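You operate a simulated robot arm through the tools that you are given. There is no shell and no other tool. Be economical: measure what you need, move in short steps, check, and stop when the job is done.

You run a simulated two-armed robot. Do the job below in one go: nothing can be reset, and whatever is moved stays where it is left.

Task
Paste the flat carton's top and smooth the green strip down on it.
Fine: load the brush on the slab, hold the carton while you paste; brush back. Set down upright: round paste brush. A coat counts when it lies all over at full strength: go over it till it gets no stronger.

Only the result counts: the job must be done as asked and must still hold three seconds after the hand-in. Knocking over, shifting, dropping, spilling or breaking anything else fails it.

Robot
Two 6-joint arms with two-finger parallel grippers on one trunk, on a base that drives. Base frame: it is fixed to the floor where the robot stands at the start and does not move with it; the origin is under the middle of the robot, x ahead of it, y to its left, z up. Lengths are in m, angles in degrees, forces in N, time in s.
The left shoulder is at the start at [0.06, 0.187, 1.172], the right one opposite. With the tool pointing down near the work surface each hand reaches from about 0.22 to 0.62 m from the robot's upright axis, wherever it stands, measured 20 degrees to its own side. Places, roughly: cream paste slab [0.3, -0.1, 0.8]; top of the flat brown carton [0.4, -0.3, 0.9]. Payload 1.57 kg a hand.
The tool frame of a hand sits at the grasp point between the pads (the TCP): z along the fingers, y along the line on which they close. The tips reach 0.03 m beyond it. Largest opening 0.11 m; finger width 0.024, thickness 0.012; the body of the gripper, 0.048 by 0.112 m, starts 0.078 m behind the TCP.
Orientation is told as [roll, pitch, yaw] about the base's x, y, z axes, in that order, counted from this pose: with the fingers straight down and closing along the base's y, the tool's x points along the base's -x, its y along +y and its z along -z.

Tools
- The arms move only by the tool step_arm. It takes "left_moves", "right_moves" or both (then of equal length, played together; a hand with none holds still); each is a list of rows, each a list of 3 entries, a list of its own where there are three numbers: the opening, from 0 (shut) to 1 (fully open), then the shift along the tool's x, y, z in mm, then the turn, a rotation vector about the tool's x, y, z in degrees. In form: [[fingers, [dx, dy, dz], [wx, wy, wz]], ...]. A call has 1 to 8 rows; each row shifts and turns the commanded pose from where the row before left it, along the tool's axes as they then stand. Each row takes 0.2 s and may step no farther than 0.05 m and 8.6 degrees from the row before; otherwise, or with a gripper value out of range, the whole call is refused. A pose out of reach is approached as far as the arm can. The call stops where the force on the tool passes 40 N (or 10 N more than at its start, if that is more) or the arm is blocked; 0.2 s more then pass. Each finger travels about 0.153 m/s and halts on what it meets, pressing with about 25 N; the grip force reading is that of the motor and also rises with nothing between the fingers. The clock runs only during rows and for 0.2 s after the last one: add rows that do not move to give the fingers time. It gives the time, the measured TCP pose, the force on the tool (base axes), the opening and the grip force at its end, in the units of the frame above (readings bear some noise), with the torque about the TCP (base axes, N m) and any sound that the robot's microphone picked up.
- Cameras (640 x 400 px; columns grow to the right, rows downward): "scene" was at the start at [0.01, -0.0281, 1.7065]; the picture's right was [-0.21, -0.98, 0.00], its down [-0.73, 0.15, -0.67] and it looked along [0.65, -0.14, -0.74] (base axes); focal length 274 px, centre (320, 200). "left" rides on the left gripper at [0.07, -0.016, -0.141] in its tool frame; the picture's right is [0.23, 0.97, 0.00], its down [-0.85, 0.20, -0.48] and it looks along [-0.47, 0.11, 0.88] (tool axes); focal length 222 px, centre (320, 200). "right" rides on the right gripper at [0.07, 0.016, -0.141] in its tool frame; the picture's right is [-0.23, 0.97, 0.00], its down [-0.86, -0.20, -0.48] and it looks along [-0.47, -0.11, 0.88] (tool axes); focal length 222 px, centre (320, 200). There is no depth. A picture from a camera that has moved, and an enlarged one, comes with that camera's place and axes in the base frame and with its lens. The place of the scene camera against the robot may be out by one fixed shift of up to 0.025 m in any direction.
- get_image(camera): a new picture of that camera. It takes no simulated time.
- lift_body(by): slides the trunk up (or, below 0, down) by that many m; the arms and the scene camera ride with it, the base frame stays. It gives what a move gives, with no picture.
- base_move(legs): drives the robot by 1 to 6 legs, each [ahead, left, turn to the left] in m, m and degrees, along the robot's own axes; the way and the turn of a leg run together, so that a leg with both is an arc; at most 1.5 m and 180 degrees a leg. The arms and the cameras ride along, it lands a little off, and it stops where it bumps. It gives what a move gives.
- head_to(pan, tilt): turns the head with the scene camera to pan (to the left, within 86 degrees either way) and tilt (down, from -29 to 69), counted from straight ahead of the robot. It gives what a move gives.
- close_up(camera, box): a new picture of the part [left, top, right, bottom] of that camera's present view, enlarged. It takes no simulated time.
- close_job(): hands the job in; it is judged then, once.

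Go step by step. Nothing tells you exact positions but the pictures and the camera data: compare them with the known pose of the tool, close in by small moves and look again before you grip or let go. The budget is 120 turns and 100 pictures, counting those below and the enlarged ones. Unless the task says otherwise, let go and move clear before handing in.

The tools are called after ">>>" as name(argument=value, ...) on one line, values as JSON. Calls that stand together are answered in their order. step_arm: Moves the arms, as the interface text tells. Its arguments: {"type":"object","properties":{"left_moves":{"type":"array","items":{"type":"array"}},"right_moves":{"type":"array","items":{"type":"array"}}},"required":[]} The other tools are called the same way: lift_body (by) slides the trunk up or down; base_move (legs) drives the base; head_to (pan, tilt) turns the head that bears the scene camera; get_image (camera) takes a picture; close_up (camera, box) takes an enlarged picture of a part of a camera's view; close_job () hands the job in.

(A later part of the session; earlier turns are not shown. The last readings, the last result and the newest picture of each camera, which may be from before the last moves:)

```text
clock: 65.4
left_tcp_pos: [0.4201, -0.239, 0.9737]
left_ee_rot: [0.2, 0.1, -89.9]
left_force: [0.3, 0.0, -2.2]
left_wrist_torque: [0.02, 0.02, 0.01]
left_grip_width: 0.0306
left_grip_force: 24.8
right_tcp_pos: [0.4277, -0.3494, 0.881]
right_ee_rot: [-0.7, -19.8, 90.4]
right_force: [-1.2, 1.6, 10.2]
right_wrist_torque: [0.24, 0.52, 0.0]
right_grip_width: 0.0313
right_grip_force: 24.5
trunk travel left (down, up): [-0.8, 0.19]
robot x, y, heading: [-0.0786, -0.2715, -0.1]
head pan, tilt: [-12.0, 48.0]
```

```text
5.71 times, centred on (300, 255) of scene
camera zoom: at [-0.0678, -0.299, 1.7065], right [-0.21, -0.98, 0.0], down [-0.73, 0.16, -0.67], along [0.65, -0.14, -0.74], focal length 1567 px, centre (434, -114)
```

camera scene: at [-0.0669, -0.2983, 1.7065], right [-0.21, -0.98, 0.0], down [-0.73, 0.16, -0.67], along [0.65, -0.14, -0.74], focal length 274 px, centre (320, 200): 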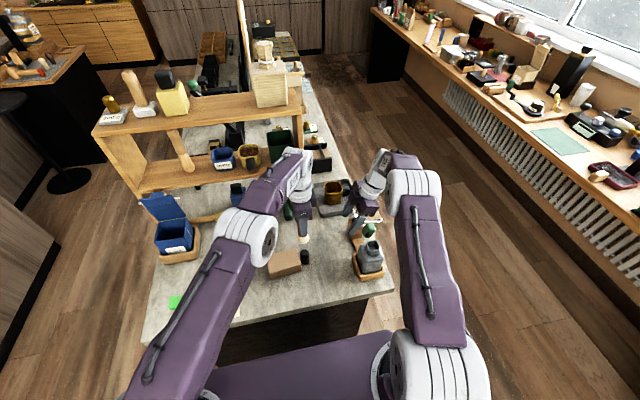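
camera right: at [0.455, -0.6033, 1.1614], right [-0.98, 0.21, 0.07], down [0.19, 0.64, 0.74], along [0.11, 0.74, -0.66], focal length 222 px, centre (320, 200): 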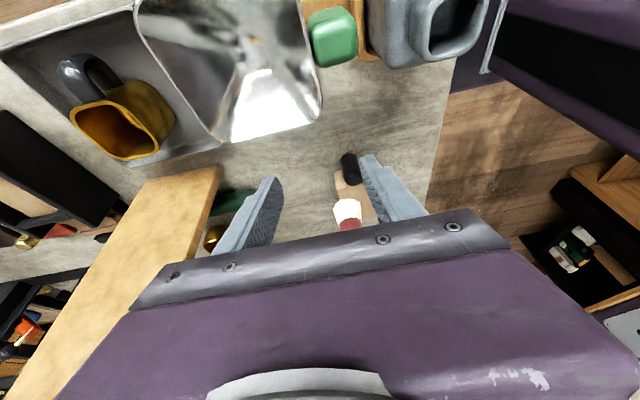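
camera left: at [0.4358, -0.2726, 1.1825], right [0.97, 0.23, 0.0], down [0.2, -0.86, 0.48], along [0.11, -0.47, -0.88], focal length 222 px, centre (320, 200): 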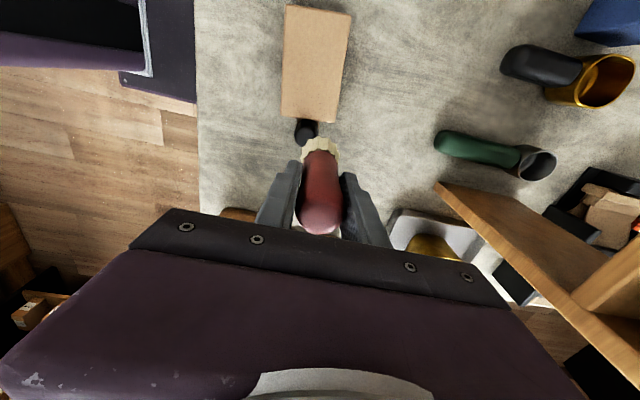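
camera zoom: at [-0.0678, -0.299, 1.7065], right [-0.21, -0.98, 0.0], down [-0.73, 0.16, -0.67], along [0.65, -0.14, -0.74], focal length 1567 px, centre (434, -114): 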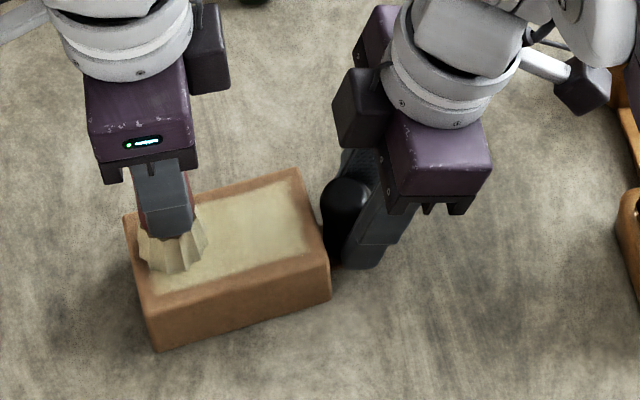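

One row was too long; I repeat it with shorter rows.

>>> step_arm(left_moves=[[0, [0, 0, -30], [0, 0, 0]], [0, [40, -24, 0], [0, 0, 0]], [0, [40, -24, 0], [0, 0, 0]], [0, [40, -24, 0], [0, 0, 0]], [0, [39, -24, 0], [0, 0, 0]], [0, [0, 0, 35], [0, 0, 0]], [0, [0, 0, 30], [0, 0, 0]], [0, [0, 0, 5], [0, 0, 0]]])

>>> close_up(camera="scene", box=[220, 220, 350, 310])

```text
clock: 67.2
left_tcp_pos: [0.3289, -0.0801, 0.9317]
left_ee_rot: [0.3, 0.0, -89.9]
left_force: [0.7, -0.2, -2.2]
left_wrist_torque: [0.02, 0.01, 0.0]
left_grip_width: 0.0307
left_grip_force: 25.2
right_tcp_pos: [0.4291, -0.35, 0.8812]
right_ee_rot: [-0.7, -19.8, 90.4]
right_force: [-2.0, 0.9, 12.5]
right_wrist_torque: [0.16, 0.5, -0.01]
right_grip_width: 0.031
right_grip_force: 25.6
trunk travel left (down, up): [-0.8, 0.19]
robot x, y, heading: [-0.0747, -0.2718, -0.2]
head pan, tilt: [-12.0, 48.0]
```

```text
4.44 times, centred on (285, 265) of scene
camera zoom: at [-0.0677, -0.2995, 1.7065], right [-0.21, -0.98, 0.0], down [-0.73, 0.16, -0.67], along [0.65, -0.14, -0.74], focal length 1219 px, centre (476, -89)
```

zoom: 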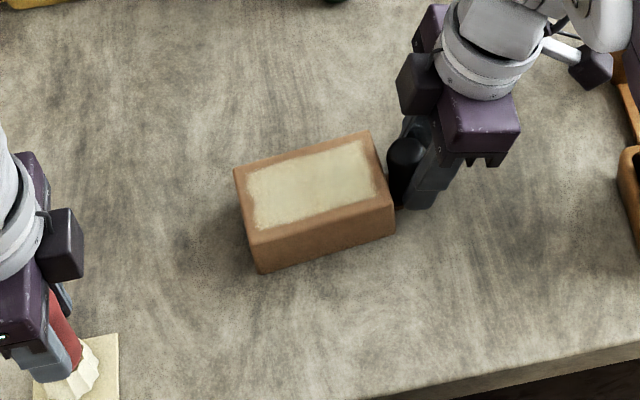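

The coat is nearly even, with slight variations; I reload for a third coat.

>>> step_arm(left_moves=[[0, [0, -5, 2], [0, 0, 0]], [0, [0, 0, 1], [0, 0, 0]], [0, [0, 0, 1], [0, 0, 0]], [0, [0, 0, 0], [0, 0, 0]], [0, [0, 0, 0], [0, 0, 0]]])

```text
clock: 68.4
left_tcp_pos: [0.323, -0.0798, 0.9283]
left_ee_rot: [0.1, -0.1, -89.9]
left_force: [1.3, -0.1, -1.1]
left_wrist_torque: [-0.01, -0.03, 0.0]
left_grip_width: 0.0309
left_grip_force: 24.5
right_tcp_pos: [0.4288, -0.3494, 0.8816]
right_ee_rot: [-0.7, -19.9, 90.3]
right_force: [-0.9, 0.2, 10.6]
right_wrist_torque: [0.14, 0.47, -0.01]
right_grip_width: 0.0309
right_grip_force: 24.6
trunk travel left (down, up): [-0.8, 0.19]
robot x, y, heading: [-0.0753, -0.2717, -0.1]
head pan, tilt: [-12.0, 48.0]
```

>>> step_arm(left_moves=[[0, [0, 0, 1], [0, 0, 0]], [0, [0, 0, 0.7], [0, 0, 0]], [0, [0, 0, 0.7], [0, 0, 0]], [0, [0, 0, 0], [0, 0, 0]]])

```text
clock: 69.4
left_tcp_pos: [0.3228, -0.0785, 0.9255]
left_ee_rot: [0.2, 0.1, -89.8]
left_force: [-0.7, 1.1, 15.2]
left_wrist_torque: [-0.19, 0.2, -0.01]
left_grip_width: 0.0307
left_grip_force: 25.0
right_tcp_pos: [0.4289, -0.3493, 0.8821]
right_ee_rot: [-0.7, -19.9, 90.2]
right_force: [2.1, 2.7, 3.3]
right_wrist_torque: [0.03, 0.12, -0.09]
right_grip_width: 0.0308
right_grip_force: 24.8
trunk travel left (down, up): [-0.8, 0.19]
robot x, y, heading: [-0.0764, -0.2709, -0.4]
head pan, tilt: [-12.0, 48.0]
```

Loaded. Back to the carton, and descend to just above contact.

>>> step_arm(left_moves=[[0, [0, 0, -35], [0, 0, 0]], [0, [0, 0, -30], [0, 0, 0]], [0, [-37, 22, 0], [0, 0, 0]], [0, [-37, 22, 0], [0, 0, 0]], [0, [-37, 22, 0], [0, 0, 0]], [0, [-38, 22, 0], [0, 0, 0]], [0, [0, 0, 15], [0, 0, 0]], [0, [0, 0, 0], [0, 0, 0]]])

>>> step_arm(left_moves=[[0, [0, 0, 2], [0, 0, 0]], [0, [0, 0, 1], [0, 0, 0]], [0, [0, 0, 1], [0, 0, 0]]])

```text
clock: 71.2
left_tcp_pos: [0.4117, -0.2269, 0.9741]
left_ee_rot: [0.2, 0.1, -89.9]
left_force: [-0.4, 0.1, -2.3]
left_wrist_torque: [-0.01, 0.0, 0.01]
left_grip_width: 0.0308
left_grip_force: 24.9
right_tcp_pos: [0.4291, -0.3492, 0.8806]
right_ee_rot: [-0.7, -20.0, 90.4]
right_force: [-1.6, 1.3, 9.1]
right_wrist_torque: [0.16, 0.44, -0.03]
right_grip_width: 0.0309
right_grip_force: 25.4
trunk travel left (down, up): [-0.8, 0.19]
robot x, y, heading: [-0.0744, -0.2707, -0.1]
head pan, tilt: [-12.0, 48.0]
```

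```text
clock: 72.0
left_tcp_pos: [0.4112, -0.2271, 0.9719]
left_ee_rot: [0.3, 0.0, -89.9]
left_force: [1.1, 2.8, 10.3]
left_wrist_torque: [0.08, -0.15, 0.02]
left_grip_width: 0.0307
left_grip_force: 24.8
right_tcp_pos: [0.428, -0.3493, 0.8806]
right_ee_rot: [-0.8, -19.9, 90.2]
right_force: [1.0, -0.5, 3.1]
right_wrist_torque: [-0.6, 0.45, -0.07]
right_grip_width: 0.0307
right_grip_force: 25.1
trunk travel left (down, up): [-0.8, 0.19]
robot x, y, heading: [-0.0767, -0.2684, -0.1]
head pan, tilt: [-12.0, 48.0]
```

Contact at ~13 N. Full serpentine with a slight downward bias.

>>> step_arm(left_moves=[[0, [-15, 0, 0.3], [0, 0, 0]], [0, [-15, 0, 0], [0, 0, 0]], [0, [-15, 0, 0.2], [0, 0, 0]], [0, [-15, 0, 0], [0, 0, 0]], [0, [-12, 0, 0], [0, 0, 0]], [0, [0, 12, 0], [0, 0, 0]], [0, [0, 12, 0], [0, 0, 0]], [0, [15, 12, 0.2], [0, 0, 0]]])

>>> step_arm(left_moves=[[0, [15, 0, 0.3], [0, 0, 0]], [0, [15, 0, 0], [0, 0, 0]], [0, [15, 0, 0.2], [0, 0, 0]], [0, [14, 0, 0], [0, 0, 0]], [0, [0, -10, 0], [0, 0, 0]], [0, [0, -10, 0], [0, 0, 0]], [0, [-15, 0, 0.2], [0, 0, 0]], [0, [-15, 0, 0], [0, 0, 0]]])

>>> step_arm(left_moves=[[0, [-15, 0, 0.2], [0, 0, 0]], [0, [-15, 0, 0], [0, 0, 0]], [0, [-12, 0, 0], [0, 0, 0]], [0, [15, -12, 0.2], [0, 0, 0]], [0, [15, 0, 0], [0, 0, 0]], [0, [15, 0, 0.2], [0, 0, 0]], [0, [15, 0, 0], [0, 0, 0]], [0, [12, 0, 0], [0, 0, 0]]])

>>> step_arm(left_moves=[[0, [0, 0, -30], [0, 0, 0]], [0, [40, -18, 0], [0, 0, 0]], [0, [40, -20, 0], [0, 0, 0]], [0, [40, -20, 0], [0, 0, 0]], [0, [28, -20, 0], [0, 0, 0]], [0, [0, 0, 0], [0, 0, 0]]])

>>> close_up(camera="scene", box=[220, 220, 350, 310])

```text
clock: 73.8
left_tcp_pos: [0.448, -0.2845, 0.9702]
left_ee_rot: [0.1, -0.1, -89.9]
left_force: [-0.2, -0.1, -0.6]
left_wrist_torque: [-0.1, -0.03, -0.02]
left_grip_width: 0.0308
left_grip_force: 24.9
right_tcp_pos: [0.4282, -0.3504, 0.8817]
right_ee_rot: [-0.6, -19.9, 90.4]
right_force: [-0.6, 0.5, 5.1]
right_wrist_torque: [-0.05, 0.39, 0.09]
right_grip_width: 0.031
right_grip_force: 25.2
trunk travel left (down, up): [-0.8, 0.19]
robot x, y, heading: [-0.0725, -0.2704, 0.0]
head pan, tilt: [-12.0, 48.0]
```

```text
clock: 75.6
left_tcp_pos: [0.4271, -0.2553, 0.9689]
left_ee_rot: [0.4, 0.0, -89.9]
left_force: [-0.1, 6.2, 14.7]
left_wrist_torque: [0.26, -0.01, 0.0]
left_grip_width: 0.0309
left_grip_force: 25.0
right_tcp_pos: [0.4288, -0.3485, 0.8819]
right_ee_rot: [-0.7, -19.8, 90.3]
right_force: [1.6, -4.5, -0.2]
right_wrist_torque: [0.15, 0.72, -0.25]
right_grip_width: 0.0312
right_grip_force: 24.8
trunk travel left (down, up): [-0.8, 0.19]
robot x, y, heading: [-0.0721, -0.2687, -0.2]
head pan, tilt: [-12.0, 48.0]
```

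```text
clock: 77.4
left_tcp_pos: [0.4145, -0.2271, 0.9692]
left_ee_rot: [0.3, 0.0, -90.0]
left_force: [-0.1, -5.6, 8.6]
left_wrist_torque: [-0.53, -0.01, -0.01]
left_grip_width: 0.0307
left_grip_force: 25.1
right_tcp_pos: [0.4285, -0.3507, 0.8811]
right_ee_rot: [-0.6, -19.8, 90.3]
right_force: [0.4, 5.5, 0.0]
right_wrist_torque: [-0.1, 0.49, -0.07]
right_grip_width: 0.0309
right_grip_force: 25.1
trunk travel left (down, up): [-0.8, 0.19]
robot x, y, heading: [-0.08, -0.2727, -0.0]
head pan, tilt: [-12.0, 48.0]
```

```text
clock: 78.8
left_tcp_pos: [0.3355, -0.0788, 0.9997]
left_ee_rot: [0.2, 0.1, -90.0]
left_force: [0.0, 0.5, -2.0]
left_wrist_torque: [-0.03, 0.0, 0.01]
left_grip_width: 0.0307
left_grip_force: 25.4
right_tcp_pos: [0.4292, -0.3495, 0.8806]
right_ee_rot: [-0.7, -19.9, 90.3]
right_force: [-1.1, -0.7, 6.9]
right_wrist_torque: [0.04, 0.37, 0.03]
right_grip_width: 0.0309
right_grip_force: 25.0
trunk travel left (down, up): [-0.8, 0.19]
robot x, y, heading: [-0.0775, -0.2714, -0.3]
head pan, tilt: [-12.0, 48.0]
```

```text
4.44 times, centred on (285, 265) of scene
camera zoom: at [-0.0665, -0.2999, 1.7065], right [-0.21, -0.98, 0.0], down [-0.73, 0.16, -0.67], along [0.65, -0.14, -0.74], focal length 1219 px, centre (476, -89)
```

zoom: 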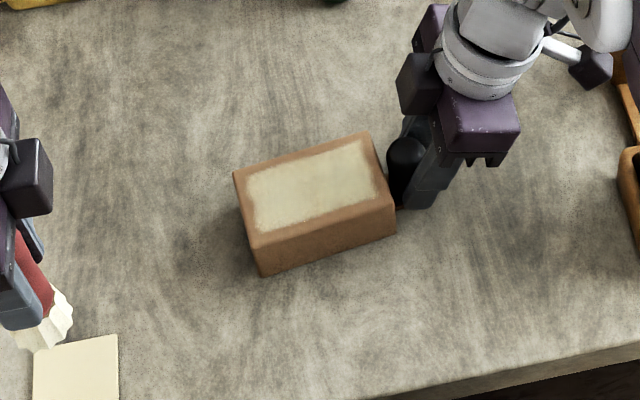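

The coat looks the same as before, i.e. no stronger. One tight close-up to confirm uniformity.

>>> close_up(camera="scene", box=[262, 240, 308, 280])

```text
10.00 times, centred on (285, 260) of scene
camera zoom: at [-0.0665, -0.2999, 1.7065], right [-0.21, -0.98, 0.0], down [-0.73, 0.16, -0.67], along [0.65, -0.14, -0.74], focal length 2742 px, centre (670, -400)
```

zoom: 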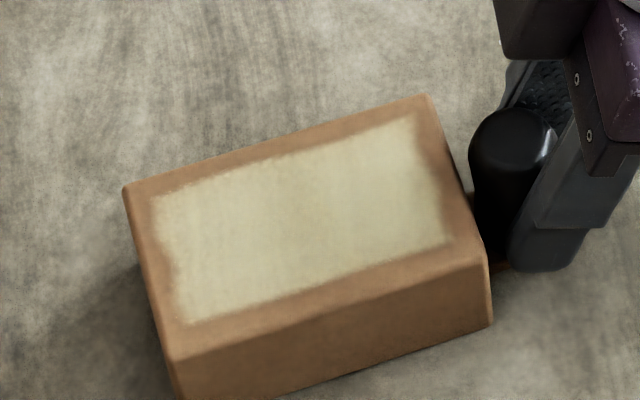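

Nearly uniform, with a faint mottle mid-patch. One more loaded pass will make sure.

>>> step_arm(left_moves=[[0, [0, -13, 35], [0, 0, 0]], [0, [0, 0, 30], [0, 0, 0]], [0, [0, 0, 6], [0, 0, 0]], [0, [0, 0, 3], [0, 0, 0]], [0, [0, 0, 1], [0, 0, 0]], [0, [0, 0, 0], [0, 0, 0]]])

```text
clock: 80.2
left_tcp_pos: [0.3246, -0.0772, 0.9247]
left_ee_rot: [0.3, 0.1, -89.8]
left_force: [-0.1, 0.0, -2.2]
left_wrist_torque: [0.0, 0.01, 0.0]
left_grip_width: 0.0308
left_grip_force: 25.3
right_tcp_pos: [0.4303, -0.3502, 0.8805]
right_ee_rot: [-0.7, -20.0, 90.2]
right_force: [1.8, -0.7, 9.2]
right_wrist_torque: [0.1, 0.33, -0.02]
right_grip_width: 0.0309
right_grip_force: 24.5
trunk travel left (down, up): [-0.8, 0.19]
robot x, y, heading: [-0.076, -0.2706, -0.2]
head pan, tilt: [-12.0, 48.0]
```

>>> step_arm(left_moves=[[0, [0, 0, 1], [0, 0, 0]], [0, [0, 0, 0.7], [0, 0, 0]], [0, [0, 0, 0.7], [0, 0, 0]], [0, [0, 0, 0], [0, 0, 0]], [0, [0, 0, 0], [0, 0, 0]]])

>>> step_arm(left_moves=[[0, [0, 0, -35], [0, 0, 0]], [0, [0, 0, -32], [0, 0, 0]], [0, [-38, 22, 0], [0, 0, 0]], [0, [-38, 22, 0], [0, 0, 0]], [0, [-38, 22, 0], [0, 0, 0]], [0, [-38, 22, 0], [0, 0, 0]], [0, [0, 0, 17], [0, 0, 0]], [0, [0, 0, 3], [0, 0, 0]]])

```text
clock: 81.4
left_tcp_pos: [0.324, -0.0777, 0.9237]
left_ee_rot: [0.2, 0.1, -89.9]
left_force: [-0.1, -1.0, 8.3]
left_wrist_torque: [-0.21, 0.23, 0.03]
left_grip_width: 0.0309
left_grip_force: 24.9
right_tcp_pos: [0.4289, -0.3491, 0.8811]
right_ee_rot: [-0.6, -19.9, 90.3]
right_force: [2.5, 1.7, 4.3]
right_wrist_torque: [0.09, 0.14, -0.12]
right_grip_width: 0.0309
right_grip_force: 25.1
trunk travel left (down, up): [-0.8, 0.19]
robot x, y, heading: [-0.0738, -0.2726, -0.2]
head pan, tilt: [-12.0, 48.0]
```

```text
clock: 83.2
left_tcp_pos: [0.4145, -0.2319, 0.9692]
left_ee_rot: [0.3, 0.0, -89.9]
left_force: [0.3, 0.2, -3.4]
left_wrist_torque: [0.0, -0.01, 0.0]
left_grip_width: 0.0309
left_grip_force: 25.1
right_tcp_pos: [0.4287, -0.3495, 0.8806]
right_ee_rot: [-0.6, -19.9, 90.3]
right_force: [-1.8, 1.0, 5.4]
right_wrist_torque: [0.14, 0.36, -0.01]
right_grip_width: 0.0307
right_grip_force: 24.7
trunk travel left (down, up): [-0.8, 0.19]
robot x, y, heading: [-0.074, -0.2737, -0.3]
head pan, tilt: [-12.0, 48.0]
```

>>> step_arm(left_moves=[[0, [4, 0, 1], [0, 0, 0]], [0, [0, 0, 1], [0, 0, 0]], [0, [-15, 0, 0.2], [0, 0, 0]], [0, [-15, 0, 0.2], [0, 0, 0]], [0, [-15, 0, 0], [0, 0, 0]], [0, [-15, 0, 0], [0, 0, 0]], [0, [-8, 0, 0], [0, 0, 0]], [0, [0, 10, 0.2], [0, 0, 0]]])

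>>> step_arm(left_moves=[[0, [15, 5, 0.2], [0, 0, 0]], [0, [15, 0, 0], [0, 0, 0]], [0, [15, 0, 0.2], [0, 0, 0]], [0, [15, 0, 0], [0, 0, 0]], [0, [8, 10, 0], [0, 0, 0]], [0, [-15, 10, 0.2], [0, 0, 0]], [0, [-15, 0, 0], [0, 0, 0]], [0, [-15, 0, 0.2], [0, 0, 0]]])

>>> step_arm(left_moves=[[0, [-15, 0, 0], [0, 0, 0]], [0, [-8, 0, 0], [0, 0, 0]], [0, [15, -15, 0.2], [0, 0, 0]], [0, [15, 0, 0], [0, 0, 0]], [0, [15, 0, 0.2], [0, 0, 0]], [0, [15, 0, 0], [0, 0, 0]], [0, [8, 0, 0], [0, 0, 0]], [0, [0, 0, -25], [0, 0, 0]]])

>>> step_arm(left_moves=[[0, [0, 0, -15], [0, 0, 0]], [0, [42, 10, 0], [0, 0, 0]], [0, [42, 10, 0], [0, 0, 0]], [0, [42, 10, 0], [0, 0, 0]], [0, [40, 5, 0], [0, 0, 0]], [0, [0, 0, 0], [0, 0, 0]]])

>>> close_up(camera="scene", box=[262, 240, 308, 280])

>>> get_image(camera="left")

```text
clock: 85.0
left_tcp_pos: [0.4203, -0.294, 0.9661]
left_ee_rot: [0.1, 0.0, -89.9]
left_force: [-8.1, -1.7, 16.8]
left_wrist_torque: [-0.38, 0.42, -0.07]
left_grip_width: 0.0309
left_grip_force: 24.3
right_tcp_pos: [0.4296, -0.35, 0.8808]
right_ee_rot: [-0.7, -19.8, 90.3]
right_force: [5.0, 1.3, -8.8]
right_wrist_torque: [-0.54, 0.5, -0.22]
right_grip_width: 0.0308
right_grip_force: 25.7
trunk travel left (down, up): [-0.8, 0.19]
robot x, y, heading: [-0.0774, -0.2696, -0.0]
head pan, tilt: [-12.0, 48.0]
```

```text
clock: 86.8
left_tcp_pos: [0.4461, -0.2702, 0.9652]
left_ee_rot: [0.2, 0.2, -89.9]
left_force: [1.1, 3.4, 6.4]
left_wrist_torque: [0.48, -0.04, -0.02]
left_grip_width: 0.0309
left_grip_force: 24.5
right_tcp_pos: [0.4293, -0.3496, 0.8807]
right_ee_rot: [-0.8, -19.9, 90.2]
right_force: [1.5, -0.8, 1.5]
right_wrist_torque: [0.25, 0.59, -0.28]
right_grip_width: 0.0307
right_grip_force: 25.0
trunk travel left (down, up): [-0.8, 0.19]
robot x, y, heading: [-0.0774, -0.2728, -0.4]
head pan, tilt: [-12.0, 48.0]
```

```text
clock: 88.6
left_tcp_pos: [0.4303, -0.2284, 0.9924]
left_ee_rot: [0.2, 0.1, -89.9]
left_force: [0.0, 0.0, -2.2]
left_wrist_torque: [0.0, 0.01, 0.01]
left_grip_width: 0.0308
left_grip_force: 25.4
right_tcp_pos: [0.4288, -0.3491, 0.8806]
right_ee_rot: [-0.8, -19.9, 90.4]
right_force: [0.4, 0.6, 6.9]
right_wrist_torque: [0.23, 0.34, -0.08]
right_grip_width: 0.0308
right_grip_force: 24.9
trunk travel left (down, up): [-0.8, 0.19]
robot x, y, heading: [-0.0708, -0.2694, -0.1]
head pan, tilt: [-12.0, 48.0]
```

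```text
clock: 90.0
left_tcp_pos: [0.4654, -0.0604, 1.0046]
left_ee_rot: [0.3, 0.1, -89.9]
left_force: [0.4, 1.0, -3.4]
left_wrist_torque: [-0.01, -0.03, 0.0]
left_grip_width: 0.0305
left_grip_force: 24.6
right_tcp_pos: [0.4294, -0.3497, 0.8804]
right_ee_rot: [-0.6, -19.9, 90.3]
right_force: [-0.5, -0.9, 6.4]
right_wrist_torque: [0.08, 0.28, 0.01]
right_grip_width: 0.0311
right_grip_force: 24.5
trunk travel left (down, up): [-0.8, 0.19]
robot x, y, heading: [-0.0766, -0.2733, -0.5]
head pan, tilt: [-12.0, 48.0]
```

```text
10.00 times, centred on (285, 260) of scene
camera zoom: at [-0.0664, -0.3, 1.7065], right [-0.21, -0.98, 0.0], down [-0.73, 0.16, -0.67], along [0.65, -0.14, -0.74], focal length 2742 px, centre (670, -400)
```

zoom: 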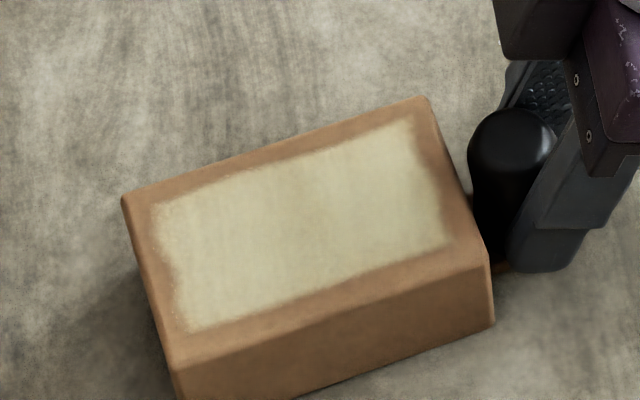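

```text
37 pictures are left
camera left: at [0.4489, 0.008, 1.1452], right [0.97, 0.23, 0.0], down [0.2, -0.86, 0.48], along [0.11, -0.46, -0.88], focal length 222 px, centre (320, 200)
```

left: 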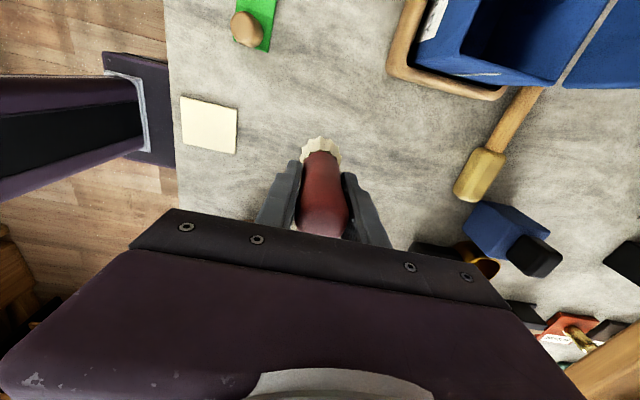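

The coat is uniform now. The brush is above its original spot; I shift 10 mm forward and lower it to the table.

>>> step_arm(left_moves=[[0, [2, 9, 0], [0, 0, 0]], [0, [0, 0, 30], [0, 0, 0]], [0, [0, 0, 30], [0, 0, 0]], [0, [0, 0, 20], [0, 0, 0]], [0, [0, 0, 3], [0, 0, 0]], [0, [0, 0, 0], [0, 0, 0]]])

```text
clock: 91.4
left_tcp_pos: [0.4743, -0.0584, 0.9222]
left_ee_rot: [0.2, 0.1, -89.9]
left_force: [0.0, -0.1, -2.2]
left_wrist_torque: [0.0, -0.03, -0.01]
left_grip_width: 0.0307
left_grip_force: 25.2
right_tcp_pos: [0.431, -0.3492, 0.8814]
right_ee_rot: [-0.6, -19.9, 90.3]
right_force: [0.6, 1.0, 6.2]
right_wrist_torque: [0.08, 0.31, -0.03]
right_grip_width: 0.0306
right_grip_force: 24.8
trunk travel left (down, up): [-0.8, 0.19]
robot x, y, heading: [-0.0733, -0.2701, -0.2]
head pan, tilt: [-12.0, 48.0]
```

>>> step_arm(left_moves=[[0, [0, 0, 2], [0, 0, 0]], [0, [0, 0, 1], [0, 0, 0]], [0, [0, 0, 0], [0, 0, 0]]])

```text
clock: 92.2
left_tcp_pos: [0.4746, -0.057, 0.9216]
left_ee_rot: [0.1, 0.1, -89.9]
left_force: [-0.3, 0.2, -2.6]
left_wrist_torque: [-0.01, 0.0, 0.02]
left_grip_width: 0.0307
left_grip_force: 24.9
right_tcp_pos: [0.4299, -0.3487, 0.8803]
right_ee_rot: [-0.6, -20.0, 90.3]
right_force: [-0.8, 2.1, 5.5]
right_wrist_torque: [0.12, 0.32, -0.02]
right_grip_width: 0.0309
right_grip_force: 25.1
trunk travel left (down, up): [-0.8, 0.19]
robot x, y, heading: [-0.0779, -0.2716, -0.3]
head pan, tilt: [-12.0, 48.0]
```

>>> step_arm(left_moves=[[0, [0, 0, 1.5], [0, 0, 0]], [0, [0, 0, 1], [0, 0, 0]], [0, [0, 0, 0], [0, 0, 0]]])

```text
clock: 93.0
left_tcp_pos: [0.475, -0.0593, 0.9171]
left_ee_rot: [0.1, 0.1, -90.0]
left_force: [-0.2, -0.4, -2.2]
left_wrist_torque: [-0.04, -0.03, 0.0]
left_grip_width: 0.0309
left_grip_force: 25.4
right_tcp_pos: [0.4298, -0.3486, 0.8812]
right_ee_rot: [-0.5, -19.8, 90.3]
right_force: [-1.5, 1.0, 6.0]
right_wrist_torque: [0.13, 0.3, -0.01]
right_grip_width: 0.0308
right_grip_force: 25.3
trunk travel left (down, up): [-0.8, 0.19]
robot x, y, heading: [-0.0762, -0.2684, -0.0]
head pan, tilt: [-12.0, 48.0]
```

>>> step_arm(left_moves=[[0, [0, 0, 1], [0, 0, 0]], [0, [0, 0, 1], [0, 0, 0]], [0, [0, 0, 0], [0, 0, 0]]])

```text
clock: 93.8
left_tcp_pos: [0.4757, -0.0573, 0.9152]
left_ee_rot: [0.2, 0.0, -90.0]
left_force: [-0.4, -0.1, -0.5]
left_wrist_torque: [0.03, 0.07, 0.05]
left_grip_width: 0.0309
left_grip_force: 24.8
right_tcp_pos: [0.4297, -0.3497, 0.8808]
right_ee_rot: [-0.5, -19.8, 90.3]
right_force: [1.0, 1.9, 2.2]
right_wrist_torque: [0.04, 0.09, -0.07]
right_grip_width: 0.0308
right_grip_force: 24.8
trunk travel left (down, up): [-0.8, 0.19]
robot x, y, heading: [-0.076, -0.2672, -0.1]
head pan, tilt: [-12.0, 48.0]
```

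The table carries the brush now. I open slowly and rise.

>>> step_arm(left_moves=[[0.35, [0, 0, 0], [0, 0, 0]], [0.5, [0, 0, 0], [0, 0, 0]], [0.6, [0, 0, 0], [0, 0, 0]], [0.6, [0, 0, -30], [0, 0, 0]], [0.6, [0, 0, -40], [0, 0, 0]], [0.6, [0, 0, -30], [0, 0, 0]], [0.6, [0, 0, 0], [0, 0, 0]]])

>>> get_image(camera="left")

```text
clock: 95.4
left_tcp_pos: [0.4771, -0.0589, 1.0162]
left_ee_rot: [0.2, 0.1, -89.9]
left_force: [0.1, -0.1, 0.0]
left_wrist_torque: [0.06, -0.04, 0.0]
left_grip_width: 0.0661
left_grip_force: 0.1
right_tcp_pos: [0.4291, -0.3505, 0.8807]
right_ee_rot: [-0.6, -19.9, 90.3]
right_force: [-0.4, -1.2, 0.4]
right_wrist_torque: [-0.07, 0.12, 0.01]
right_grip_width: 0.031
right_grip_force: 25.1
trunk travel left (down, up): [-0.8, 0.19]
robot x, y, heading: [-0.0804, -0.2733, -0.1]
head pan, tilt: [-12.0, 48.0]
```

```text
36 pictures are left
camera left: at [0.4596, 0.01, 1.1569], right [0.97, 0.23, 0.0], down [0.2, -0.86, 0.48], along [0.11, -0.47, -0.88], focal length 222 px, centre (320, 200)
```

left: 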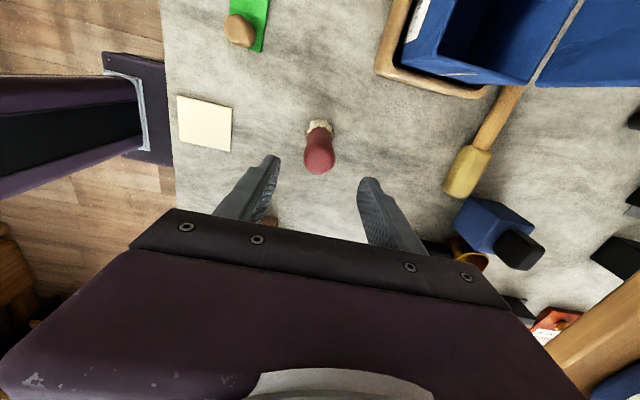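

The brush stands upright at its place. Next I move over the strip's knob at about [0.367,0.034] and check from above.

>>> step_arm(left_moves=[[0.6, [24, -28, 0], [0, 0, 0]], [0.6, [24, -28, 0], [0, 0, 0]], [0.6, [24, -28, 0], [0, 0, 0]], [0.6, [21, -26, 0], [0, 0, 0]], [0.6, [0, 0, 30], [0, 0, 0]], [0.6, [0, 0, 20], [0, 0, 0]], [0.6, [0, 0, 0], [0, 0, 0]]])

>>> close_up(camera="left", box=[200, 60, 440, 210])

```text
clock: 97.0
left_tcp_pos: [0.3664, 0.0361, 0.9619]
left_ee_rot: [0.3, 0.1, -89.9]
left_force: [-0.9, 0.0, -0.7]
left_wrist_torque: [-0.01, 0.0, 0.02]
left_grip_width: 0.0658
left_grip_force: 0.0
right_tcp_pos: [0.4295, -0.3487, 0.8804]
right_ee_rot: [-0.6, -19.9, 90.3]
right_force: [0.2, -0.4, -0.4]
right_wrist_torque: [-0.05, 0.04, -0.04]
right_grip_width: 0.031
right_grip_force: 25.1
trunk travel left (down, up): [-0.8, 0.19]
robot x, y, heading: [-0.0733, -0.2739, -0.2]
head pan, tilt: [-12.0, 48.0]
```

```text
2.67 times, centred on (320, 135) of left
camera zoom: at [0.349, 0.1047, 1.1033], right [0.97, 0.23, 0.0], down [0.2, -0.86, 0.48], along [0.11, -0.47, -0.88], focal length 592 px, centre (320, 373)
```

zoom: 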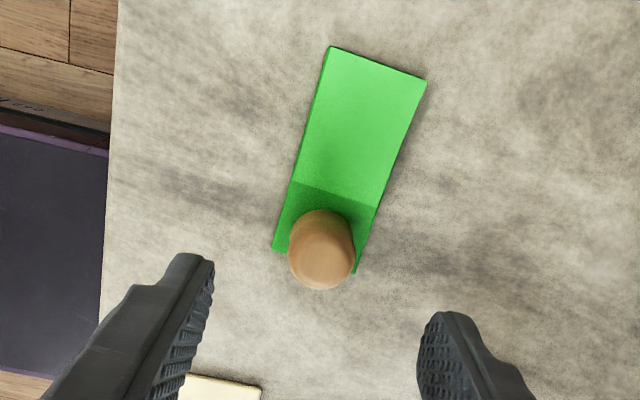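

The knob axis is [0.366,0.034] and the flap starts at y≈0.051, clear of the fingers. I descend and grip the knob.

>>> step_arm(left_moves=[[0.6, [-2, 0, 30], [0, 0, 0]], [0.6, [0, 0, 30], [0, 0, 0]], [0.6, [0, 0, 17], [0, 0, 0]], [0.6, [0, 0, 0], [0, 0, 0]]])

>>> close_up(camera="left", box=[200, 60, 440, 230])

```text
clock: 98.0
left_tcp_pos: [0.3655, 0.0312, 0.8866]
left_ee_rot: [0.3, 0.0, -89.9]
left_force: [-0.2, -0.2, 1.1]
left_wrist_torque: [0.0, -0.01, 0.0]
left_grip_width: 0.066
left_grip_force: 0.1
right_tcp_pos: [0.4294, -0.3496, 0.8813]
right_ee_rot: [-0.6, -19.8, 90.3]
right_force: [-0.9, 0.4, 0.8]
right_wrist_torque: [-0.1, 0.06, 0.01]
right_grip_width: 0.0308
right_grip_force: 25.0
trunk travel left (down, up): [-0.8, 0.19]
robot x, y, heading: [-0.08, -0.2713, -0.2]
head pan, tilt: [-12.0, 48.0]
```

```text
2.35 times, centred on (320, 145) of left
camera zoom: at [0.3487, 0.1017, 1.027], right [0.97, 0.23, 0.0], down [0.2, -0.86, 0.48], along [0.11, -0.47, -0.88], focal length 523 px, centre (320, 329)
```

zoom: 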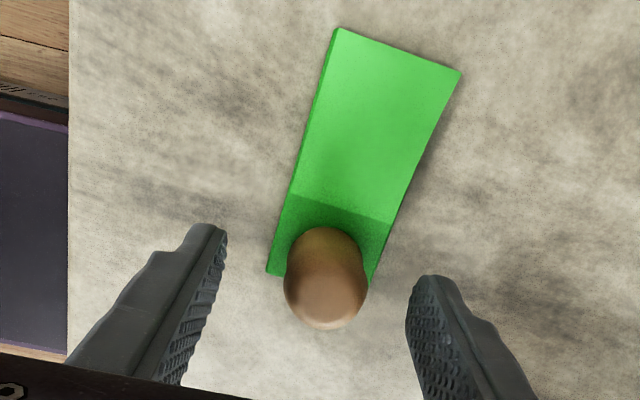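

>>> step_arm(left_moves=[[0.4, [2, 0, 0], [0, 0, 0]], [0.2, [0, 0, 0], [0, 0, 0]], [0.0, [0, 0, 0], [0, 0, 0]], [0.0, [0, 0, 0], [0, 0, 0]], [0.0, [0, 0, -20], [0, 0, 0]], [0.0, [0, 0, -40], [0, 0, 0]], [0.0, [0, 0, -40], [0, 0, 0]], [0.0, [0, 0, 0], [0, 0, 0]]])

>>> get_image(camera="left")

>>> close_up(camera="scene", box=[140, 200, 300, 320])

```text
clock: 99.8
left_tcp_pos: [0.3659, 0.0327, 0.9905]
left_ee_rot: [0.2, 0.0, -89.9]
left_force: [0.7, 0.4, 0.3]
left_wrist_torque: [0.02, -0.03, 0.02]
left_grip_width: 0.0261
left_grip_force: 25.0
right_tcp_pos: [0.4297, -0.3502, 0.8821]
right_ee_rot: [-0.6, -19.9, 90.3]
right_force: [-1.4, -1.4, 0.4]
right_wrist_torque: [-0.09, 0.1, 0.06]
right_grip_width: 0.0309
right_grip_force: 25.2
trunk travel left (down, up): [-0.8, 0.19]
robot x, y, heading: [-0.0767, -0.272, 0.0]
head pan, tilt: [-12.0, 48.0]
```

```text
33 pictures are left
camera left: at [0.3481, 0.1027, 1.1315], right [0.97, 0.23, 0.0], down [0.2, -0.86, 0.48], along [0.11, -0.47, -0.88], focal length 222 px, centre (320, 200)
```

left: 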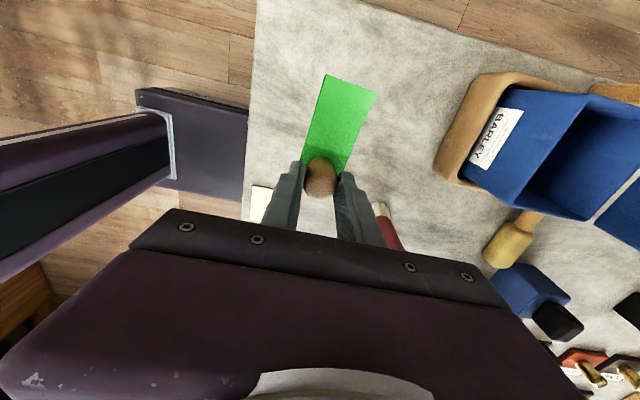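

```text
3.33 times, centred on (220, 260) of scene
camera zoom: at [-0.0658, -0.2996, 1.7065], right [-0.21, -0.98, 0.0], down [-0.73, 0.16, -0.67], along [0.65, -0.14, -0.74], focal length 914 px, centre (653, 0)
```

zoom: 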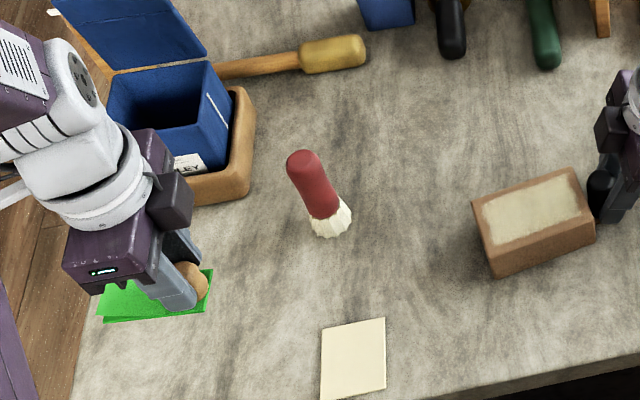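

The whole strip came up on its knob. From the views, the carton has turned about +7.5° with the patch centre near [0.421,-0.264], and the strip sits at about −5.5°. I carry it over high and rotate it by +13°.

>>> step_arm(left_moves=[[0, [0, 0, -40], [0, 0, 0]], [0, [-41, 4, 0], [0, 0, 0]], [0, [-41, 4, 0], [0, 0, 0]], [0, [-41, 4, 0], [0, 0, 0]], [0, [-41, 9, 0], [0, 0, 0]], [0, [-41, 9, 0], [0, 0, 0]], [0, [-41, 9, 0], [0, 0, 0]], [0, [-41, 10, 0], [0, 0, 0]]])

>>> step_arm(left_moves=[[0, [-40, 10, 0], [0, 0, 0]], [0, [0, 0, 0], [0, 0, -6.5]], [0, [0, 0, 0], [0, 0, -6.5]], [0, [0, 0, 25], [0, 0, 0]], [0, [0, 0, 25], [0, 0, 0]], [0, [0, 0, 15], [0, 0, 0]], [0, [0, 0, 0], [0, 0, 0]]])

>>> close_up(camera="scene", box=[250, 220, 350, 290])

>>> close_up(camera="left", box=[200, 40, 440, 200])

```text
clock: 101.6
left_tcp_pos: [0.4161, -0.2514, 1.0264]
left_ee_rot: [0.2, 0.1, -89.9]
left_force: [-0.1, 0.7, -0.9]
left_wrist_torque: [-0.03, -0.03, 0.01]
left_grip_width: 0.0259
left_grip_force: 25.0
right_tcp_pos: [0.4304, -0.3511, 0.8807]
right_ee_rot: [-0.6, -19.9, 90.3]
right_force: [-0.1, 0.1, 0.9]
right_wrist_torque: [-0.07, 0.07, 0.04]
right_grip_width: 0.0306
right_grip_force: 24.7
trunk travel left (down, up): [-0.8, 0.19]
robot x, y, heading: [-0.0762, -0.2705, -0.2]
head pan, tilt: [-12.0, 48.0]
```

```text
clock: 103.2
left_tcp_pos: [0.426, -0.292, 0.9624]
left_ee_rot: [0.2, 0.1, -76.9]
left_force: [0.7, -0.2, -0.7]
left_wrist_torque: [0.01, 0.01, -0.02]
left_grip_width: 0.0262
left_grip_force: 25.6
right_tcp_pos: [0.4297, -0.3497, 0.8795]
right_ee_rot: [-0.7, -19.9, 90.4]
right_force: [-0.5, 1.2, -0.5]
right_wrist_torque: [-0.06, 0.08, -0.03]
right_grip_width: 0.0304
right_grip_force: 25.1
trunk travel left (down, up): [-0.8, 0.19]
robot x, y, heading: [-0.0752, -0.2686, -0.1]
head pan, tilt: [-12.0, 48.0]
```

```text
5.71 times, centred on (300, 255) of scene
camera zoom: at [-0.066, -0.2995, 1.7064], right [-0.21, -0.98, 0.0], down [-0.73, 0.16, -0.67], along [0.65, -0.14, -0.74], focal length 1567 px, centre (434, -114)
```

zoom: 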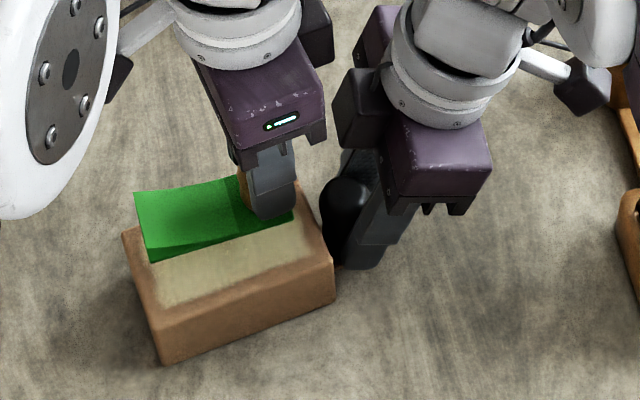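

```text
2.50 times, centred on (320, 120) of left
camera zoom: at [0.3933, -0.2283, 1.1029], right [0.9, 0.44, 0.0], down [0.39, -0.79, 0.48], along [0.21, -0.43, -0.88], focal length 555 px, centre (320, 400)
```

zoom: 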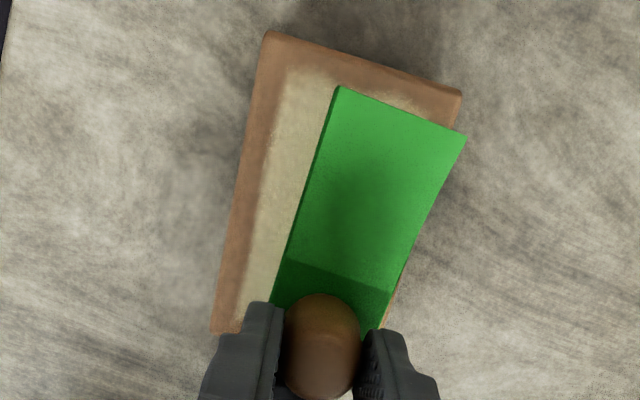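

The same camera shows the carton at about 11.5° and the strip at 8.8°, with the strip about 5 mm too far in x. I turn it +3°, shift −4 mm in x, lower 18 mm and look again.

>>> step_arm(left_moves=[[0, [0, 0, 0], [0, 0, -3]], [0, [-1, -4.4, 0], [0, 0, 0]], [0, [0, 0, 18], [0, 0, 0]], [0, [0, 0, 0], [0, 0, 0]]])

>>> close_up(camera="scene", box=[250, 220, 350, 290])

>>> close_up(camera="left", box=[200, 40, 440, 200])

```text
clock: 104.2
left_tcp_pos: [0.422, -0.2953, 0.9445]
left_ee_rot: [0.3, 0.0, -73.9]
left_force: [0.2, -0.8, -0.3]
left_wrist_torque: [-0.02, -0.01, 0.01]
left_grip_width: 0.0262
left_grip_force: 24.8
right_tcp_pos: [0.4296, -0.3488, 0.8811]
right_ee_rot: [-0.7, -19.9, 90.3]
right_force: [-0.1, 0.4, 0.5]
right_wrist_torque: [-0.1, 0.06, 0.0]
right_grip_width: 0.0308
right_grip_force: 24.9
trunk travel left (down, up): [-0.8, 0.19]
robot x, y, heading: [-0.076, -0.2668, -0.2]
head pan, tilt: [-12.0, 48.0]
```

```text
5.71 times, centred on (300, 255) of scene
camera zoom: at [-0.066, -0.2998, 1.7065], right [-0.21, -0.98, 0.0], down [-0.73, 0.16, -0.67], along [0.65, -0.14, -0.74], focal length 1567 px, centre (434, -114)
```

zoom: 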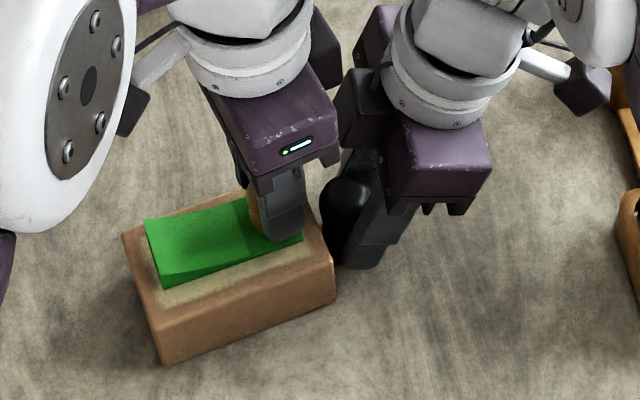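

```text
2.50 times, centred on (320, 120) of left
camera zoom: at [0.3856, -0.2332, 1.0846], right [0.87, 0.49, 0.0], down [0.43, -0.77, 0.48], along [0.24, -0.42, -0.88], focal length 555 px, centre (320, 400)
```

zoom: 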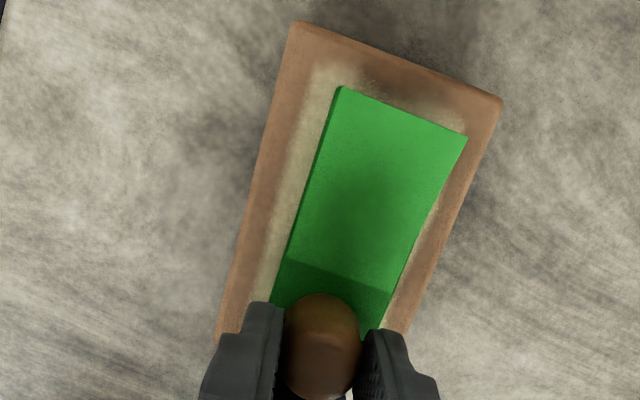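

The strip is well centred within the patch, about 4–5 mm of margin all round. I lower it onto the paste.

>>> step_arm(left_moves=[[0, [0, -1, 6], [0, 0, 0]], [0, [0, 0, 2], [0, 0, 0]], [0, [0, 0, 2], [0, 0, 0]], [0, [0, 0, 1], [0, 0, 0]], [0, [0, 0, 0], [0, 0, 0]]])

```text
clock: 105.4
left_tcp_pos: [0.4214, -0.2956, 0.9343]
left_ee_rot: [0.4, -0.1, -73.8]
left_force: [0.4, -4.8, 19.6]
left_wrist_torque: [-0.23, -0.06, 0.01]
left_grip_width: 0.0261
left_grip_force: 25.0
right_tcp_pos: [0.4292, -0.3496, 0.8807]
right_ee_rot: [-0.5, -19.9, 90.3]
right_force: [3.2, 3.3, -8.6]
right_wrist_torque: [-0.43, 0.13, -0.36]
right_grip_width: 0.0305
right_grip_force: 24.7
trunk travel left (down, up): [-0.8, 0.19]
robot x, y, heading: [-0.0768, -0.273, -0.2]
head pan, tilt: [-12.0, 48.0]
```

Down with ~20 N. I wait briefly, release the knob and rise.

>>> step_arm(left_moves=[[0, [0, 0, 0], [0, 0, 0]], [0.3, [0, 0, 0], [0, 0, 0]], [0.5, [0, 0, 0], [0, 0, 0]], [0.5, [0, 0, 0], [0, 0, 0]], [0.5, [0, 0, -30], [0, 0, 0]], [0.5, [0, 0, -30], [0, 0, 0]], [0.5, [20, 0, -10], [0, 0, 0]], [0.0, [20, 0, 0], [0, 0, 0]]])

>>> close_up(camera="scene", box=[250, 220, 350, 290])

>>> close_up(camera="left", box=[200, 20, 440, 210])

```text
clock: 107.2
left_tcp_pos: [0.4073, -0.2551, 1.0022]
left_ee_rot: [0.2, 0.1, -73.9]
left_force: [-0.1, 0.1, -0.6]
left_wrist_torque: [0.0, -0.02, 0.02]
left_grip_width: 0.0
left_grip_force: 21.6
right_tcp_pos: [0.4299, -0.3499, 0.881]
right_ee_rot: [-0.5, -19.8, 90.3]
right_force: [1.6, 0.0, 1.3]
right_wrist_torque: [0.28, 0.09, -0.14]
right_grip_width: 0.0308
right_grip_force: 25.2
trunk travel left (down, up): [-0.8, 0.19]
robot x, y, heading: [-0.0772, -0.271, -0.4]
head pan, tilt: [-12.0, 48.0]
```

```text
5.71 times, centred on (300, 255) of scene
camera zoom: at [-0.0659, -0.2996, 1.7065], right [-0.21, -0.98, 0.0], down [-0.73, 0.16, -0.67], along [0.65, -0.14, -0.74], focal length 1567 px, centre (434, -114)
```

zoom: 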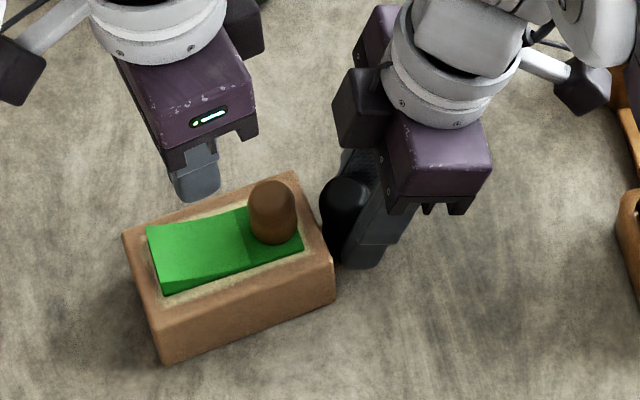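

```text
2.11 times, centred on (320, 115) of left
camera zoom: at [0.3717, -0.1941, 1.1432], right [0.87, 0.49, 0.0], down [0.43, -0.77, 0.48], along [0.24, -0.42, -0.88], focal length 468 px, centre (320, 379)
```

zoom: 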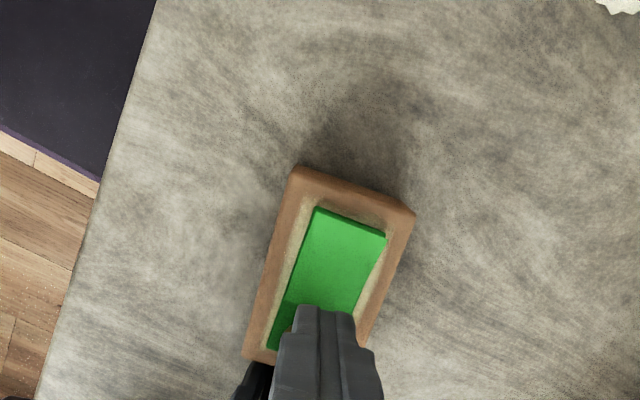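

Well placed. Now I smooth: closed fingertips press near the knob side of the flap and will slide toward its free end.

>>> step_arm(left_moves=[[0, [-10, 5, 30], [0, 0, 0]], [0, [0, 0, 30], [0, 0, 0]], [0, [0, 0, 10], [0, 0, 0]], [0, [0, 0, 4], [0, 0, 0]], [0, [0, 0, 0], [0, 0, 0]]])

>>> close_up(camera="left", box=[200, 20, 440, 210])

```text
clock: 108.4
left_tcp_pos: [0.417, -0.2637, 0.9294]
left_ee_rot: [0.3, 0.0, -73.9]
left_force: [0.2, -0.5, 0.3]
left_wrist_torque: [0.04, 0.02, -0.04]
left_grip_width: 0.0001
left_grip_force: 20.9
right_tcp_pos: [0.4282, -0.3505, 0.8806]
right_ee_rot: [-0.7, -19.9, 90.3]
right_force: [-0.9, -0.1, 1.4]
right_wrist_torque: [0.03, 0.17, 0.03]
right_grip_width: 0.0308
right_grip_force: 24.7
trunk travel left (down, up): [-0.8, 0.19]
robot x, y, heading: [-0.0768, -0.2716, -0.3]
head pan, tilt: [-12.0, 48.0]
```

```text
2.11 times, centred on (320, 115) of left
camera zoom: at [0.3803, -0.202, 1.0694], right [0.87, 0.49, 0.0], down [0.43, -0.77, 0.48], along [0.24, -0.42, -0.88], focal length 468 px, centre (320, 379)
```

zoom: 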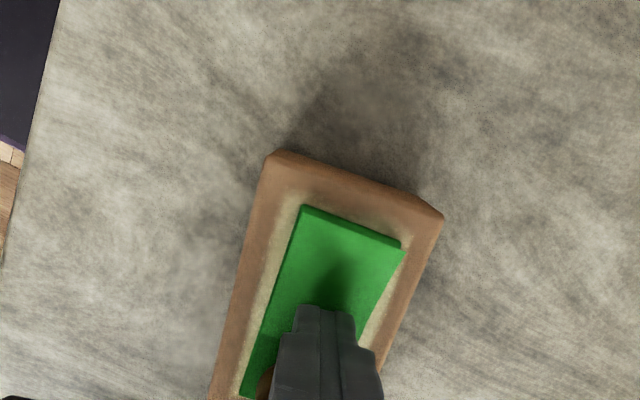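

>>> step_arm(left_moves=[[0, [0, 0, 3], [0, 0, 0]], [0, [0, 0, 2], [0, 0, 0]], [0, [0, 0, 1], [0, 0, 0]], [0, [0, 0, 0], [0, 0, 0]]])

```text
clock: 109.4
left_tcp_pos: [0.4169, -0.2634, 0.9249]
left_ee_rot: [0.2, -0.1, -73.9]
left_force: [-1.5, -1.4, 8.2]
left_wrist_torque: [-0.06, 0.03, -0.02]
left_grip_width: 0.0001
left_grip_force: 21.5
right_tcp_pos: [0.4291, -0.3502, 0.8805]
right_ee_rot: [-0.6, -19.8, 90.2]
right_force: [2.1, 1.7, -2.3]
right_wrist_torque: [-0.22, 0.16, -0.2]
right_grip_width: 0.0308
right_grip_force: 24.6
trunk travel left (down, up): [-0.8, 0.19]
robot x, y, heading: [-0.0769, -0.2716, -0.5]
head pan, tilt: [-12.0, 48.0]
```

Contact at 8 N. I slide slowly toward the free end.

>>> step_arm(left_moves=[[0, [6, 0, 0.3], [0, 0, 0]], [0, [6, 0, 0], [0, 0, 0]], [0, [6, 0, 0.2], [0, 0, 0]], [0, [6, 0, 0], [0, 0, 0]], [0, [6, 0, 0], [0, 0, 0]], [0, [6, 0, 0], [0, 0, 0]], [0, [0, 0, 0], [0, 0, 0]]])

>>> close_up(camera="scene", box=[250, 220, 350, 290])

```text
clock: 111.0
left_tcp_pos: [0.4074, -0.2296, 0.9229]
left_ee_rot: [0.2, 0.0, -73.8]
left_force: [2.4, -3.3, 7.9]
left_wrist_torque: [-0.07, -0.04, 0.02]
left_grip_width: 0.0
left_grip_force: 21.3
right_tcp_pos: [0.4292, -0.3498, 0.8815]
right_ee_rot: [-0.6, -19.9, 90.3]
right_force: [-0.2, 3.7, -0.3]
right_wrist_torque: [-0.16, 0.11, -0.09]
right_grip_width: 0.0307
right_grip_force: 24.9
trunk travel left (down, up): [-0.8, 0.19]
robot x, y, heading: [-0.0753, -0.273, -0.1]
head pan, tilt: [-12.0, 48.0]
```

```text
5.71 times, centred on (300, 255) of scene
camera zoom: at [-0.0661, -0.2998, 1.7065], right [-0.21, -0.98, 0.0], down [-0.73, 0.16, -0.67], along [0.65, -0.14, -0.74], focal length 1567 px, centre (434, -114)
```

zoom: 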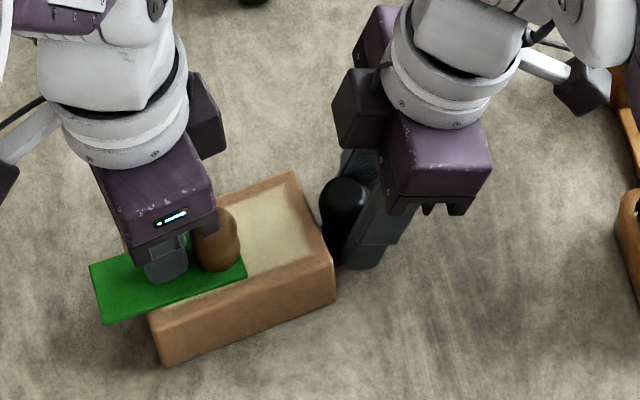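

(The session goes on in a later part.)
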